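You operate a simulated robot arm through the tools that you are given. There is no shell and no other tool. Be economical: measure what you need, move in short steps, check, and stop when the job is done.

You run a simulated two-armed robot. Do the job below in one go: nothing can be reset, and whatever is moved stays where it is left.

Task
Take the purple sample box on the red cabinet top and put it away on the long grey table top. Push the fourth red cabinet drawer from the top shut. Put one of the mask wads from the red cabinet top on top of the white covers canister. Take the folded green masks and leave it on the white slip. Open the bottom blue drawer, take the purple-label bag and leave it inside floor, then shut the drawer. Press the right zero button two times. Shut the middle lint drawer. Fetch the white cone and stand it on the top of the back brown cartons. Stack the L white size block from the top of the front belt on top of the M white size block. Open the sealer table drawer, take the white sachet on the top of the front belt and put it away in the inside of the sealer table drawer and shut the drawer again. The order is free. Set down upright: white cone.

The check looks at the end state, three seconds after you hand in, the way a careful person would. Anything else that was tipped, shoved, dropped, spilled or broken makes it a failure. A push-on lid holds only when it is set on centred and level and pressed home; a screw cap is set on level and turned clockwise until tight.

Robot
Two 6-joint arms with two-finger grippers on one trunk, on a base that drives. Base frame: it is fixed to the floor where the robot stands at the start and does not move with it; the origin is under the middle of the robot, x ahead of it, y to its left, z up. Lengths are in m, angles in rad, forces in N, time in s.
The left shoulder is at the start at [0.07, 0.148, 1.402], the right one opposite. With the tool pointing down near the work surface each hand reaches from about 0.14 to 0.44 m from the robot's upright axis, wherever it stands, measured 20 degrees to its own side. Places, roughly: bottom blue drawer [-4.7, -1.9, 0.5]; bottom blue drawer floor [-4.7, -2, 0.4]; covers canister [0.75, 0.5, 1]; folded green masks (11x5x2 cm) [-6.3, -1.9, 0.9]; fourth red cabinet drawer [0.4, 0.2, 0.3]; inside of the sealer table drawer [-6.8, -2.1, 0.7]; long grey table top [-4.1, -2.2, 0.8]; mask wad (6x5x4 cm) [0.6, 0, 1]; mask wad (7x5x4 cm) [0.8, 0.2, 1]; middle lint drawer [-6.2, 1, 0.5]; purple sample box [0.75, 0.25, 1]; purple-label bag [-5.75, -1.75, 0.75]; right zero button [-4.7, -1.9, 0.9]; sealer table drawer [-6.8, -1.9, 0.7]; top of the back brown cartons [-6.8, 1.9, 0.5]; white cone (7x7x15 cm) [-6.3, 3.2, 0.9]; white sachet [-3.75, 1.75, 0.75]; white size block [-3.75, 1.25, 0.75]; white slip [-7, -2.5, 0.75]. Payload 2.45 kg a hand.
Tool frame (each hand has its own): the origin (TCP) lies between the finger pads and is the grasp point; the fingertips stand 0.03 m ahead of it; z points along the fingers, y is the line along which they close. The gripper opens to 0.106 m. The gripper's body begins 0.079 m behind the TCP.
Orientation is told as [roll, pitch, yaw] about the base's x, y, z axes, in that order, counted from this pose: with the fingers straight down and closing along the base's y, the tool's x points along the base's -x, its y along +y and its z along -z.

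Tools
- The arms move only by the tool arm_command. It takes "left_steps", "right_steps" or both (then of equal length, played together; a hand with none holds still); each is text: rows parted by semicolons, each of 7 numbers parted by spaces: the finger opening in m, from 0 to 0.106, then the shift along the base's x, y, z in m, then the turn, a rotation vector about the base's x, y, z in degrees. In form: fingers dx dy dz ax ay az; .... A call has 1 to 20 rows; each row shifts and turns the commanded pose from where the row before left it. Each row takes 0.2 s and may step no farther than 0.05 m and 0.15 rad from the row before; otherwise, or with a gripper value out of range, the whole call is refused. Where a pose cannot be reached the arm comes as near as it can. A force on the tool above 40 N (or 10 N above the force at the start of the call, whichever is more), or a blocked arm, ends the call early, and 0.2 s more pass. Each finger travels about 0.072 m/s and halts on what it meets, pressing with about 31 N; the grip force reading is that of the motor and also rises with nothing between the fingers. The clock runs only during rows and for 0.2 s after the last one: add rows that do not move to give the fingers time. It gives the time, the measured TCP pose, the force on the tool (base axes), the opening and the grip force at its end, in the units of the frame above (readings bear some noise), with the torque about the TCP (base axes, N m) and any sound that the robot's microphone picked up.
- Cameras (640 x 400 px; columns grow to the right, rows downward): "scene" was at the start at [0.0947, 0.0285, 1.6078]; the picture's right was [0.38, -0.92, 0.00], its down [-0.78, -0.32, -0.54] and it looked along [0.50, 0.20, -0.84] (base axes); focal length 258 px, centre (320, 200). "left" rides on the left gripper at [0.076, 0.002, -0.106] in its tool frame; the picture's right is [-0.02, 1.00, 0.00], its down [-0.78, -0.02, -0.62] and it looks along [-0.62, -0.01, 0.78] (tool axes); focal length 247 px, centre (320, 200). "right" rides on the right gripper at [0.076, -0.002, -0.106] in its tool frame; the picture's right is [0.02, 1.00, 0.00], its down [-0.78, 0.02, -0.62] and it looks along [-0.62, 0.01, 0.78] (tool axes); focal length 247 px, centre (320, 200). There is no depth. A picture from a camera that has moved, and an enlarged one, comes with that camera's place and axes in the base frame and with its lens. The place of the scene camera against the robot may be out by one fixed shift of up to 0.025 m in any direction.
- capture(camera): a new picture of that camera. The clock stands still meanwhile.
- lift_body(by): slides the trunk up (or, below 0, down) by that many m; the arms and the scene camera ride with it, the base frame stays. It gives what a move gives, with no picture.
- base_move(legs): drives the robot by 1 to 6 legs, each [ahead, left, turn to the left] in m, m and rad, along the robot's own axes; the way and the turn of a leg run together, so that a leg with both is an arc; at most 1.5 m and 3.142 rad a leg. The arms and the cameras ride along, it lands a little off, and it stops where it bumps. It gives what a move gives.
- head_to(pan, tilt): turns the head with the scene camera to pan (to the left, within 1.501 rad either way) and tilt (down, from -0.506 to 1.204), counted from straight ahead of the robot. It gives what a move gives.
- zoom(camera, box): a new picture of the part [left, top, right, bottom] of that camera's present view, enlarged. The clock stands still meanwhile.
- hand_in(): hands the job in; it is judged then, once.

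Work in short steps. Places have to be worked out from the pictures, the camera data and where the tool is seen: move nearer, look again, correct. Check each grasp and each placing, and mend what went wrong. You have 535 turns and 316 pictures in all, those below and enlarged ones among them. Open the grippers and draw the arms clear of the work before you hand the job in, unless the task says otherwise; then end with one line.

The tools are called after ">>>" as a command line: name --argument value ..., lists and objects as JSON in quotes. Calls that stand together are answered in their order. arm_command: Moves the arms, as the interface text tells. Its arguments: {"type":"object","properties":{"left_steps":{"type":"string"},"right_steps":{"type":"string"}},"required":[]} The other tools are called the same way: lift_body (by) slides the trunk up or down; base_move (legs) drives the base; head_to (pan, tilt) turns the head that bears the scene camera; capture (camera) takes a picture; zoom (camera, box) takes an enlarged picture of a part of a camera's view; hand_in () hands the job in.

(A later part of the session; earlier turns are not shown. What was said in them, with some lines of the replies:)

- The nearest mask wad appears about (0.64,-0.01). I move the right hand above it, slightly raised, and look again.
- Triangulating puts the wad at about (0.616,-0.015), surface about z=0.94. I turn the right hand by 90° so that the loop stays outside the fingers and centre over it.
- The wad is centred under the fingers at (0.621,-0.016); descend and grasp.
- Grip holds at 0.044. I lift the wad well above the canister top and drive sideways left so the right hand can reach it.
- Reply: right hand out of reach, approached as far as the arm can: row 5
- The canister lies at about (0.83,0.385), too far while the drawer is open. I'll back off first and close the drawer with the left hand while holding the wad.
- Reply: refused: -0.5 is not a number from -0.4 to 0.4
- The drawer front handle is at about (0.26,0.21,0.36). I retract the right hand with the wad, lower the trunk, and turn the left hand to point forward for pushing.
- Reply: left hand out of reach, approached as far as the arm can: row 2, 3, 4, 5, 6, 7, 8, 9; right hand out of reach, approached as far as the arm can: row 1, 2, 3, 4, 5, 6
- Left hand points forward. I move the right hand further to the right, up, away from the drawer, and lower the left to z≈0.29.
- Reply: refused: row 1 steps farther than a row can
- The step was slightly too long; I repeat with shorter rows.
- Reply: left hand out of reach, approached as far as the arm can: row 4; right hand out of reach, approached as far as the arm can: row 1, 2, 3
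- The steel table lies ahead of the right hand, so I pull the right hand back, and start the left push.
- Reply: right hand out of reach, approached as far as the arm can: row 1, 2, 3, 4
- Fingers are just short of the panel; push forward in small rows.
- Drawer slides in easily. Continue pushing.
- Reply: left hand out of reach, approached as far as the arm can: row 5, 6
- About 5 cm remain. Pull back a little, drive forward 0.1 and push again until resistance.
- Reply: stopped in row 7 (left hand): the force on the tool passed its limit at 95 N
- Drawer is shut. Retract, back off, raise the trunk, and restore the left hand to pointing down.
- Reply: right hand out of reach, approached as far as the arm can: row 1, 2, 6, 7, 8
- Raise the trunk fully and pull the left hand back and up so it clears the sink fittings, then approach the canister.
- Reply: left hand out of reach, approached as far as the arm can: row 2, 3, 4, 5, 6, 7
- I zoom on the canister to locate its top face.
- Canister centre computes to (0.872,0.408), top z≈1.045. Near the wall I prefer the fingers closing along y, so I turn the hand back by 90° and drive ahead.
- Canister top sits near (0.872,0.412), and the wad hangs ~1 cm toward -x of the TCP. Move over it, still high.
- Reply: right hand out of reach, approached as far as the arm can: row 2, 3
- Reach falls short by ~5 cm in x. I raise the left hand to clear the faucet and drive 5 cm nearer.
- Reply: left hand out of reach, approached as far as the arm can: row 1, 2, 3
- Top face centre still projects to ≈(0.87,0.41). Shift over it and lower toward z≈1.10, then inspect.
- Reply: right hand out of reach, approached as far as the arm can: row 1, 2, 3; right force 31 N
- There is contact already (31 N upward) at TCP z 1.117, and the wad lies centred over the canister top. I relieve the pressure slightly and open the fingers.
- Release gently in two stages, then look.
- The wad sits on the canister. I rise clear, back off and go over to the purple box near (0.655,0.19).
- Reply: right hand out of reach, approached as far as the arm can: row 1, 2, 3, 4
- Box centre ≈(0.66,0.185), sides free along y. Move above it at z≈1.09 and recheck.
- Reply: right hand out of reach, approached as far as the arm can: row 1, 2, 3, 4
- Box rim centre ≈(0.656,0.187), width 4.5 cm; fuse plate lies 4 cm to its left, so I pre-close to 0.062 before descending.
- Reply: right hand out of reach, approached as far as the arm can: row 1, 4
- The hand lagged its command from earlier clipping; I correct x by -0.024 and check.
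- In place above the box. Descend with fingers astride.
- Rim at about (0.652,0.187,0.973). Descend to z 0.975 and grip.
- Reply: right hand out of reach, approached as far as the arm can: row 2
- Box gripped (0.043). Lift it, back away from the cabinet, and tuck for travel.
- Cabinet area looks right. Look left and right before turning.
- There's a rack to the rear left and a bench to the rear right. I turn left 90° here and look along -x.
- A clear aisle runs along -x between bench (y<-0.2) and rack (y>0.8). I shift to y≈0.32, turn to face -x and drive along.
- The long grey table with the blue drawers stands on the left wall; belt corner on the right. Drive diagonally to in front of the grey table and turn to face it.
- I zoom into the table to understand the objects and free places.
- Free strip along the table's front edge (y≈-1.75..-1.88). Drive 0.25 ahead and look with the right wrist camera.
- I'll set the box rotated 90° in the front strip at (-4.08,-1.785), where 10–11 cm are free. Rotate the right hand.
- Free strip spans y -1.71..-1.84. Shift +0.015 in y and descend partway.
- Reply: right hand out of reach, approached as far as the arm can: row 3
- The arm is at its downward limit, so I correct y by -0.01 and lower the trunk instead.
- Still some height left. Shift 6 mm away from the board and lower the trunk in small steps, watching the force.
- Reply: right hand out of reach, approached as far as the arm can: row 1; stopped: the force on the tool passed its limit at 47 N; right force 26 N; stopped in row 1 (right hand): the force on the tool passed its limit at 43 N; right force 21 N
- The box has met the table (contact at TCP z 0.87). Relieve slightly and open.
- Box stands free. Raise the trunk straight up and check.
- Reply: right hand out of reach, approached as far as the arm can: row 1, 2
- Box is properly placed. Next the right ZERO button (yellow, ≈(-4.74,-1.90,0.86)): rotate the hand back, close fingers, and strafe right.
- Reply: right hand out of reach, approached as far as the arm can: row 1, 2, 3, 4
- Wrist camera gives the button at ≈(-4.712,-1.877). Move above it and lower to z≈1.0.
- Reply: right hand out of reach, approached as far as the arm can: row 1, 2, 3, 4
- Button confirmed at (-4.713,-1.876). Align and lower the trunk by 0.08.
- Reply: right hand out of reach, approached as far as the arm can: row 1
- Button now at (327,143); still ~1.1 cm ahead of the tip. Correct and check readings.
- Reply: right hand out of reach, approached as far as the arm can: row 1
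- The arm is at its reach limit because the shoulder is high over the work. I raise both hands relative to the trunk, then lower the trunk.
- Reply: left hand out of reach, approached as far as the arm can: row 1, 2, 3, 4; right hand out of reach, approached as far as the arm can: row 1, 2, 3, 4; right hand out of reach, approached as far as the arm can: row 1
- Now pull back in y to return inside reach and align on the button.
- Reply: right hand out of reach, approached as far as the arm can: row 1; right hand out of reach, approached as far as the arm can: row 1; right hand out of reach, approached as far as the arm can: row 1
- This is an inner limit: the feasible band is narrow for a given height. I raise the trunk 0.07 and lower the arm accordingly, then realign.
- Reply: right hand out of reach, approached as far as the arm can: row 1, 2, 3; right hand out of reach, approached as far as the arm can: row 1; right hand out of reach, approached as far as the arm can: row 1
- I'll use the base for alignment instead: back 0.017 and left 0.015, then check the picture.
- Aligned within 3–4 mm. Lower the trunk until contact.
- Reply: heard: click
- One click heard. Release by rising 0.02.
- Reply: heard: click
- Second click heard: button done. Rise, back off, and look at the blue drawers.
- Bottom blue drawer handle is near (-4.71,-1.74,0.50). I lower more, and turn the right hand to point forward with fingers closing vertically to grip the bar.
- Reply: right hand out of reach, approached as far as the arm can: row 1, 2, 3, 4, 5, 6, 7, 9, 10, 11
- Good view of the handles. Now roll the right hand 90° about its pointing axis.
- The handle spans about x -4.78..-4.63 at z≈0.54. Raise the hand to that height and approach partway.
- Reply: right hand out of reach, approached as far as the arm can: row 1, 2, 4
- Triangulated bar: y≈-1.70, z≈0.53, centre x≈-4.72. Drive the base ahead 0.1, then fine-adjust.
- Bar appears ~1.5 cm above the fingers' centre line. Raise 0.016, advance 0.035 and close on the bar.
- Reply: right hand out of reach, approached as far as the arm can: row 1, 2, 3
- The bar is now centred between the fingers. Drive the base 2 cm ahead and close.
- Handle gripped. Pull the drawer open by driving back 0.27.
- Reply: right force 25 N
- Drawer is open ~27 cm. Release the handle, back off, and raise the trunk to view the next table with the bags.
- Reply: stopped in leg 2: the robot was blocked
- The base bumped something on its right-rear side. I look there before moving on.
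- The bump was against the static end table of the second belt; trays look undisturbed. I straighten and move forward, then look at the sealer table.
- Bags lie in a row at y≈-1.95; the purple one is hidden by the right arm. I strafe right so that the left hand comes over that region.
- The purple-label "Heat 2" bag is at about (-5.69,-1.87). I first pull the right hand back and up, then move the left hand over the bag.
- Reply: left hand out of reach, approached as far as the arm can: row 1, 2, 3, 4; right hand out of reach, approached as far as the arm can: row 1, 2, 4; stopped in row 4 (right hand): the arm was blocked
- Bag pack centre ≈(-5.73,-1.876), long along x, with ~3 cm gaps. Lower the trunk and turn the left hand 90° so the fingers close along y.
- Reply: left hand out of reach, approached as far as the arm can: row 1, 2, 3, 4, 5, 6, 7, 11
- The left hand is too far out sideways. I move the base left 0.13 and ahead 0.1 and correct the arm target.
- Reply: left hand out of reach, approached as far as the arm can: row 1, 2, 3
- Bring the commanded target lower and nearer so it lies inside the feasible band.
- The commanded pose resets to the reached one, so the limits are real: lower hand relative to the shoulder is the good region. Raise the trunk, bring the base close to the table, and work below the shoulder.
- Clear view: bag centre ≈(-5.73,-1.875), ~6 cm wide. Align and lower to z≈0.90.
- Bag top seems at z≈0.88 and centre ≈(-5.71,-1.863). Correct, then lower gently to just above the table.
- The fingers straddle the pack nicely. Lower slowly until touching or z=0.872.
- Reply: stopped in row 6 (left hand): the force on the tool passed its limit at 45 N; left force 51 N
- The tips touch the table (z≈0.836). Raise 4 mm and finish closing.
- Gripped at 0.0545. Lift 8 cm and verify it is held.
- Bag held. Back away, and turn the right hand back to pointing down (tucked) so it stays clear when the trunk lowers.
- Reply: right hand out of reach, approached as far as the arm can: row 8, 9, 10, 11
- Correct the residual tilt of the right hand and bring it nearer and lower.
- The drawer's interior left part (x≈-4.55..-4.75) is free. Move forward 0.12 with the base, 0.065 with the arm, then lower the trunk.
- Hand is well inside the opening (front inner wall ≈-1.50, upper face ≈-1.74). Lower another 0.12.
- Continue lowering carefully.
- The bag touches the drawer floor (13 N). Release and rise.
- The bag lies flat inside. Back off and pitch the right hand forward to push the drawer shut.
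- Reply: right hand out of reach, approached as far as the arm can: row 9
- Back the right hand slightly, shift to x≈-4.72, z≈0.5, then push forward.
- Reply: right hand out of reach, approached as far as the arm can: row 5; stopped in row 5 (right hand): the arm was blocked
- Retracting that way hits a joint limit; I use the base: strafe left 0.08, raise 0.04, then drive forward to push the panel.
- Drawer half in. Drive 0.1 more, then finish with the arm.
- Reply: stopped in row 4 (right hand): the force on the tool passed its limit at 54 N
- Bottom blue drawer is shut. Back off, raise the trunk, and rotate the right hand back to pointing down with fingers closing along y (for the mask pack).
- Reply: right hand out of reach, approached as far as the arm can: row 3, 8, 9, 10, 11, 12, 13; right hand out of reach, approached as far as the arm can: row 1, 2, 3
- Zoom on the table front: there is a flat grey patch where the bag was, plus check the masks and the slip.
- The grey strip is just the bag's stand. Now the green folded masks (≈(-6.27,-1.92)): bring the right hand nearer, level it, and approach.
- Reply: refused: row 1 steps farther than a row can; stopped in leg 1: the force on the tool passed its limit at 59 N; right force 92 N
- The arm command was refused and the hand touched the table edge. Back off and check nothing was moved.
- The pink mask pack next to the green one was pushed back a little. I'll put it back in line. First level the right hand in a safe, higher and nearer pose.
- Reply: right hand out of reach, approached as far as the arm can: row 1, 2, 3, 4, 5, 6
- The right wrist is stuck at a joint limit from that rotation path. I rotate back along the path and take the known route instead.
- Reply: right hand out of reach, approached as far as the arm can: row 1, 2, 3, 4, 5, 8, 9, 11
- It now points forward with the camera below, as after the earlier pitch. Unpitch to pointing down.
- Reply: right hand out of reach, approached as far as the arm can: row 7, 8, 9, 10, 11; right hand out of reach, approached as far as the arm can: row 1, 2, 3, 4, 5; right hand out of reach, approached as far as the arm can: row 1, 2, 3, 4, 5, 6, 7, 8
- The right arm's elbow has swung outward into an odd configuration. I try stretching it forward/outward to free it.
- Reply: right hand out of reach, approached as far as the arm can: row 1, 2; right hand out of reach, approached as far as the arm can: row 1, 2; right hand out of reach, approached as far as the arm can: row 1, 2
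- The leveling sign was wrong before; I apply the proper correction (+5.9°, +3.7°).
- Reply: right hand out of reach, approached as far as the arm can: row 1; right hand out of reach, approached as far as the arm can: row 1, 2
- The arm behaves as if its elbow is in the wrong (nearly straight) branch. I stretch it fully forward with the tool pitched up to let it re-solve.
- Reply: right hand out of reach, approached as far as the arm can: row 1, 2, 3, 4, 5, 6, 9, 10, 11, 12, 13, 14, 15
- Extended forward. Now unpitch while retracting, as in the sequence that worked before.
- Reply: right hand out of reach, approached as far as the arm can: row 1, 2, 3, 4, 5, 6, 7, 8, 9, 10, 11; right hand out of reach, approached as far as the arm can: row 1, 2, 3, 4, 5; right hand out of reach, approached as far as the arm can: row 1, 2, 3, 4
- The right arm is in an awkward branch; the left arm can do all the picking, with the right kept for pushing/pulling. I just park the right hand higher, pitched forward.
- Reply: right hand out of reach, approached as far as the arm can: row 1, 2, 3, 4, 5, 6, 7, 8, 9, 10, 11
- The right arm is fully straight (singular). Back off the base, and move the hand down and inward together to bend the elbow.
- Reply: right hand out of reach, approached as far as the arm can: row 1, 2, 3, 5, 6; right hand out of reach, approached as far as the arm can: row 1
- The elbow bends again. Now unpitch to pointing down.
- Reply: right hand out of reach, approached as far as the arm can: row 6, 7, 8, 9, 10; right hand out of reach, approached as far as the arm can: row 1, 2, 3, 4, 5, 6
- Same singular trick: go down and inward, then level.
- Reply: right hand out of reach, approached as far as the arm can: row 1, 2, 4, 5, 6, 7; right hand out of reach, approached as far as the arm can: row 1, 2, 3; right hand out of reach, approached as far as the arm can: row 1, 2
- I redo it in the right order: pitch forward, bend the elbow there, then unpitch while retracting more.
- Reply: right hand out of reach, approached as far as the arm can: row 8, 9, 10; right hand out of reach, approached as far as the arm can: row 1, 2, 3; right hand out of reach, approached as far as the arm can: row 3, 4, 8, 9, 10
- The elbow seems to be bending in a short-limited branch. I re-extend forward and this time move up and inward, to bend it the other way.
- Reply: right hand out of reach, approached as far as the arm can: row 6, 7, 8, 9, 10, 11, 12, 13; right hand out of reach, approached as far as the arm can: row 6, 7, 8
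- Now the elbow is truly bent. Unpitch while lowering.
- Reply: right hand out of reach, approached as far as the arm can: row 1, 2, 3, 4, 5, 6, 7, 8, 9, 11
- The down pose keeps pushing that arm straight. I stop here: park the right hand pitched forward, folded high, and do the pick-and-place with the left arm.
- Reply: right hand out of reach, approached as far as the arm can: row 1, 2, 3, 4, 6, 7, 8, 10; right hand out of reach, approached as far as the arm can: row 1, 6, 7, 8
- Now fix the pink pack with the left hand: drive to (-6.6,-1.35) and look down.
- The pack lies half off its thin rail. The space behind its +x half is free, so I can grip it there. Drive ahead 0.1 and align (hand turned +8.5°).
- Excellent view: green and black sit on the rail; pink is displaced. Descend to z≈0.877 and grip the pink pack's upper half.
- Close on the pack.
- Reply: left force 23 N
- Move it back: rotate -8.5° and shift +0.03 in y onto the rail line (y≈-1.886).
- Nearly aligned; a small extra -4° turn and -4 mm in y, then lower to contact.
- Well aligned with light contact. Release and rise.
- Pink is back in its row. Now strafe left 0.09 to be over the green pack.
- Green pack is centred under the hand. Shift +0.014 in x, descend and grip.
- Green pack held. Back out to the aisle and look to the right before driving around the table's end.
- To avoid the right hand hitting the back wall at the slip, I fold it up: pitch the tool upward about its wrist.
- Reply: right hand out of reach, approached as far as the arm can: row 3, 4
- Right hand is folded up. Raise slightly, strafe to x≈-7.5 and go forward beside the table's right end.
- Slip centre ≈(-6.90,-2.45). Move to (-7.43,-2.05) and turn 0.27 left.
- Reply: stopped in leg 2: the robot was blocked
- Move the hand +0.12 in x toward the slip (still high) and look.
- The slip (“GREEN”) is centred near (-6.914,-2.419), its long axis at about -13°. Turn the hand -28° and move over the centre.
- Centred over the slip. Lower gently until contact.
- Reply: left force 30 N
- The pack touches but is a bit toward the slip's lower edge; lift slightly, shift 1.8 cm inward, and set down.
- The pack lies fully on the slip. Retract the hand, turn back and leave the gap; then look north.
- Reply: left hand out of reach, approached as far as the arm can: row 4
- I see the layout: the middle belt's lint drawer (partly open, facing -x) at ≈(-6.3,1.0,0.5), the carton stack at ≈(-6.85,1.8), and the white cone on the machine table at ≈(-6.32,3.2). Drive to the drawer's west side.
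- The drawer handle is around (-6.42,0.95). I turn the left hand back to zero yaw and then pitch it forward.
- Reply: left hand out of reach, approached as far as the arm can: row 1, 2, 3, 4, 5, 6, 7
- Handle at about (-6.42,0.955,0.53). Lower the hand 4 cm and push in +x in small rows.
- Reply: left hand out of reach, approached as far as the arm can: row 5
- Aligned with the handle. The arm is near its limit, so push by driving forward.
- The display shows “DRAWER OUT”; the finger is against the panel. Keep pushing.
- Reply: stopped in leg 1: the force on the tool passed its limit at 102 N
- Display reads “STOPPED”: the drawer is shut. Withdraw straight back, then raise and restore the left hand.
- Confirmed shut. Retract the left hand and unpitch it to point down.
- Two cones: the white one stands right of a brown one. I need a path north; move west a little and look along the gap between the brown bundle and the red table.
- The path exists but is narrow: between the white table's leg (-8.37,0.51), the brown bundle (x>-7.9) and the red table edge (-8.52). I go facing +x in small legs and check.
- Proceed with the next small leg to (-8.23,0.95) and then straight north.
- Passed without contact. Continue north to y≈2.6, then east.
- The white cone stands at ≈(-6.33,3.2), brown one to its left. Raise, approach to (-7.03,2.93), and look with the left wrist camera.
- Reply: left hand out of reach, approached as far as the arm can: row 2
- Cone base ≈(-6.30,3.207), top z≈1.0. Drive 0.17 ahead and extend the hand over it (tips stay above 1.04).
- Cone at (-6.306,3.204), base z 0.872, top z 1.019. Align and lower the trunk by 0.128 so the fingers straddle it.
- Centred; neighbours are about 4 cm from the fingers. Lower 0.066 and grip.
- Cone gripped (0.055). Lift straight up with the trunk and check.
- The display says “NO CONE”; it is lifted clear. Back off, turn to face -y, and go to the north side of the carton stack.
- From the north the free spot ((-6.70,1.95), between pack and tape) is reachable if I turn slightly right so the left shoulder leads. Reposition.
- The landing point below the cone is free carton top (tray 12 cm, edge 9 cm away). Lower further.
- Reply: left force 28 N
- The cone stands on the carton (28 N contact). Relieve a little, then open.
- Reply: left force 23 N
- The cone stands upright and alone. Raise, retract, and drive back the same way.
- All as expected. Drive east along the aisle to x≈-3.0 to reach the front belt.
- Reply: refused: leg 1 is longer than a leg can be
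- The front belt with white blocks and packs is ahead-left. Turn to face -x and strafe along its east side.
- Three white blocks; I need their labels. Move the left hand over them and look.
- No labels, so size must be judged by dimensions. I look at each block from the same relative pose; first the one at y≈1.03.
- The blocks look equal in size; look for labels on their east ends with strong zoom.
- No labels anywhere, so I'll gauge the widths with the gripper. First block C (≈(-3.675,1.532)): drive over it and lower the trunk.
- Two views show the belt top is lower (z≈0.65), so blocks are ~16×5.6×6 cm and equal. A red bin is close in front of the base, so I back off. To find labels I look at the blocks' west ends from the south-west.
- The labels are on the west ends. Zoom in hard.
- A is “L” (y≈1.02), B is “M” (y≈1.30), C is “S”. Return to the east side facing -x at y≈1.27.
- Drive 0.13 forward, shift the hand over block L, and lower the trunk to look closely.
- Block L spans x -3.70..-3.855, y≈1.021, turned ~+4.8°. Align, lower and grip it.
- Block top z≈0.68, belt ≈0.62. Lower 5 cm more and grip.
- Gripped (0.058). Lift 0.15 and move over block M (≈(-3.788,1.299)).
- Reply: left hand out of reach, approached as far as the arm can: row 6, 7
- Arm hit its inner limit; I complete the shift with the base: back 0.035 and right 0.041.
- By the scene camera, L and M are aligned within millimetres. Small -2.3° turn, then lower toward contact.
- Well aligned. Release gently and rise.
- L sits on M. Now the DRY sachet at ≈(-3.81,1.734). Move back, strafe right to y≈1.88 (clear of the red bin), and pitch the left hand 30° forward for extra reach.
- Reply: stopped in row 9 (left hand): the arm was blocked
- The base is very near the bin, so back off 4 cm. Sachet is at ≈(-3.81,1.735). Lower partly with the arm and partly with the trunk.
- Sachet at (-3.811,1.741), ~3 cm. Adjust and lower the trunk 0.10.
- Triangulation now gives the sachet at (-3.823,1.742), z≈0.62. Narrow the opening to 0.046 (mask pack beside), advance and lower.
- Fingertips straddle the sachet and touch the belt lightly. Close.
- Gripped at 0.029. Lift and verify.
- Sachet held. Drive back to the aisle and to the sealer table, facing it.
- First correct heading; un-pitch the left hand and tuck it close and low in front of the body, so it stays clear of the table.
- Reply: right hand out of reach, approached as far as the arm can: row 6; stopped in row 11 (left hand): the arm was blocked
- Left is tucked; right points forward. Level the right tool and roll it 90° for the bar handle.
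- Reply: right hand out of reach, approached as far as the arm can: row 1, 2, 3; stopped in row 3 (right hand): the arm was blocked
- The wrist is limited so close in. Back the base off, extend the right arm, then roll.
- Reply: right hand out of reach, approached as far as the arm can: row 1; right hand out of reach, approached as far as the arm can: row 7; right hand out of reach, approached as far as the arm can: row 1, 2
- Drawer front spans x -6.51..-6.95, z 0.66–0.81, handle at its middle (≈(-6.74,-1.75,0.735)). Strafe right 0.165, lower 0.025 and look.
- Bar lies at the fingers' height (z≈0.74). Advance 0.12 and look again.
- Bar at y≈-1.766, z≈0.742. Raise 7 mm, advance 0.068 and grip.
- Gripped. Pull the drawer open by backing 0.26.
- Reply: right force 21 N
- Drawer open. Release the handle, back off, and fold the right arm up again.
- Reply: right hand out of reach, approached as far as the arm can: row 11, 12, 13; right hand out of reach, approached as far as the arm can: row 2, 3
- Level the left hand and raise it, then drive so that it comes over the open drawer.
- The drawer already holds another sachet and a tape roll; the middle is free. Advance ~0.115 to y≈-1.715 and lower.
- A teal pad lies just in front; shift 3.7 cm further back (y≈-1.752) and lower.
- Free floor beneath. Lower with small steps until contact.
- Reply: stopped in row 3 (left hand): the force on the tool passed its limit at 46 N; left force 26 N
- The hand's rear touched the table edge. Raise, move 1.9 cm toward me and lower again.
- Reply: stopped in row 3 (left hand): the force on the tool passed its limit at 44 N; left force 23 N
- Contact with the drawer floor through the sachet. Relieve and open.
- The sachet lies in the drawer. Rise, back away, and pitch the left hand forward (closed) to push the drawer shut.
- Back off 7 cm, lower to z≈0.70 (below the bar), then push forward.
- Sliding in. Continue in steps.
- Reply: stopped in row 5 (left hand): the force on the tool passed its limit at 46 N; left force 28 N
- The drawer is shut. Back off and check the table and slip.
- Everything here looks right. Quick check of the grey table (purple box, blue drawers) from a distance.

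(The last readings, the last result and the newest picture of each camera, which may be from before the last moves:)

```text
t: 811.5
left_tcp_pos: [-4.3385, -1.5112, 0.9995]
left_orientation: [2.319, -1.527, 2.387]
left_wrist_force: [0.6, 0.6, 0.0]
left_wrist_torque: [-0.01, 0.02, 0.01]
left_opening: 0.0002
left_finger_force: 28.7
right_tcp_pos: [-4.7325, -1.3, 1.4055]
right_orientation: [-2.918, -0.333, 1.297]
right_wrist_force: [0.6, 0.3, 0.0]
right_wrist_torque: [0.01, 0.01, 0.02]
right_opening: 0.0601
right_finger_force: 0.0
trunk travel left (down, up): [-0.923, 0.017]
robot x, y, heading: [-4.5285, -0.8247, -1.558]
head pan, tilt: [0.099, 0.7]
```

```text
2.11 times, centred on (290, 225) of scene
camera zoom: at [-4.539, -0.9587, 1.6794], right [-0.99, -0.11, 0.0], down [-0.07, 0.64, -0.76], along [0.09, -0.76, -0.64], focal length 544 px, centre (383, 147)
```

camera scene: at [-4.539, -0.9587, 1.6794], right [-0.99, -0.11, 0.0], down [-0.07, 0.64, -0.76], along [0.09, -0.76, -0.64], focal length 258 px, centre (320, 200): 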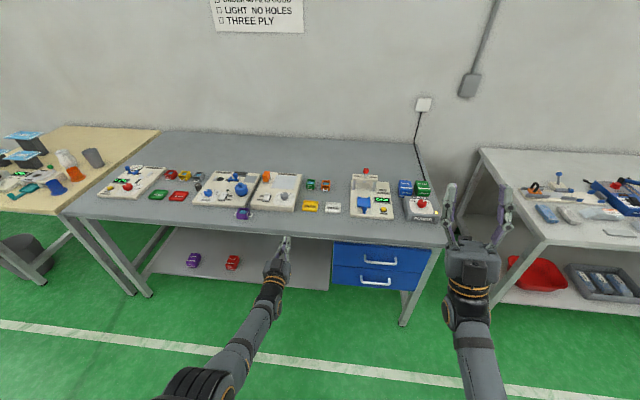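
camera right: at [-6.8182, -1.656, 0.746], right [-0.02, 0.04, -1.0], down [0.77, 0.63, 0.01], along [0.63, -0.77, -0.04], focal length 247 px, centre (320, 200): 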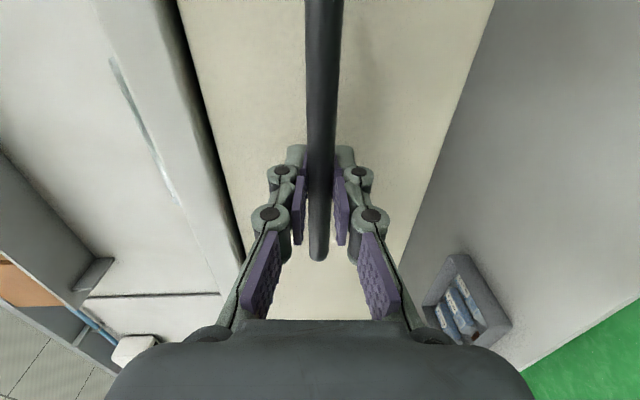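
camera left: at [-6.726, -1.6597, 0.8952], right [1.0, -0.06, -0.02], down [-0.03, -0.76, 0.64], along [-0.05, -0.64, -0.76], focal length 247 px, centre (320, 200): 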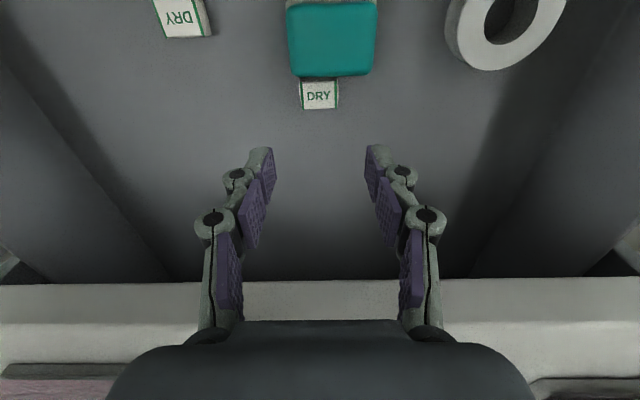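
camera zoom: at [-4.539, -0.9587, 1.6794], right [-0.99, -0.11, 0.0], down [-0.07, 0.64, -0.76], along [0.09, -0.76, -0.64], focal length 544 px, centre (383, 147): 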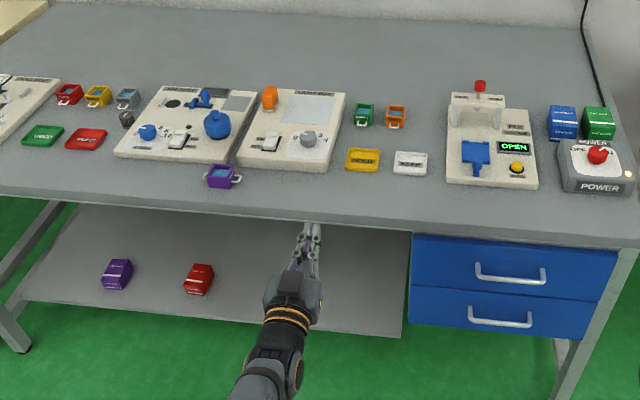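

All good. Open both grippers, back clear, and hand in.

>>> base_move --legs '[[-0.15, 0, 0]]'

>>> arm_command --left_steps "0.1 0 0 0 0 0 0; 0.1 0 0 0 0 0 0; 0.1 0 0 0 0 0 0; 0.1 0 0 0 0 0 0; 0.1 0 0 0 0 0 0" --right_steps "0.1 0 0 0 0 0 0; 0.1 0 0 0 0 0 0; 0.1 0 0 0 0 0 0; 0.1 0 0 0 0 0 0; 0.1 0 0 0 0 0 0"

>>> hand_in

```text
t: 812.9
left_tcp_pos: [-4.3405, -1.3636, 0.9986]
left_orientation: [2.284, -1.527, 2.423]
left_wrist_force: [0.2, -0.8, -0.7]
left_wrist_torque: [-0.01, 0.02, -0.03]
left_opening: 0.0001
left_finger_force: 28.7
right_tcp_pos: [-4.7339, -1.1537, 1.4042]
right_orientation: [-2.918, -0.337, 1.296]
right_wrist_force: [0.1, 0.7, 0.5]
right_wrist_torque: [-0.03, 0.0, -0.01]
right_opening: 0.06
right_finger_force: 0.1
trunk travel left (down, up): [-0.923, 0.017]
robot x, y, heading: [-4.5332, -0.6768, -1.563]
head pan, tilt: [0.099, 0.7]
```

```text
t: 814.1
left_tcp_pos: [-4.3408, -1.3612, 0.9996]
left_orientation: [2.316, -1.526, 2.39]
left_wrist_force: [-0.4, 0.3, 0.9]
left_wrist_torque: [0.02, 0.01, 0.02]
left_opening: 0.0995
left_finger_force: 0.0
right_tcp_pos: [-4.7338, -1.151, 1.4053]
right_orientation: [-2.919, -0.334, 1.295]
right_wrist_force: [0.8, -0.7, 0.4]
right_wrist_torque: [0.0, 0.03, 0.02]
right_opening: 0.0996
right_finger_force: 0.2
trunk travel left (down, up): [-0.923, 0.017]
robot x, y, heading: [-4.5319, -0.676, -1.555]
head pan, tilt: [0.099, 0.7]
```

```text
The job is handed in.
```

I carried out all ten parts of the job and handed it in; along the way the right hand knocked the pink mask pack on the sealer table off its rail, and I set it back in line, slightly turned.
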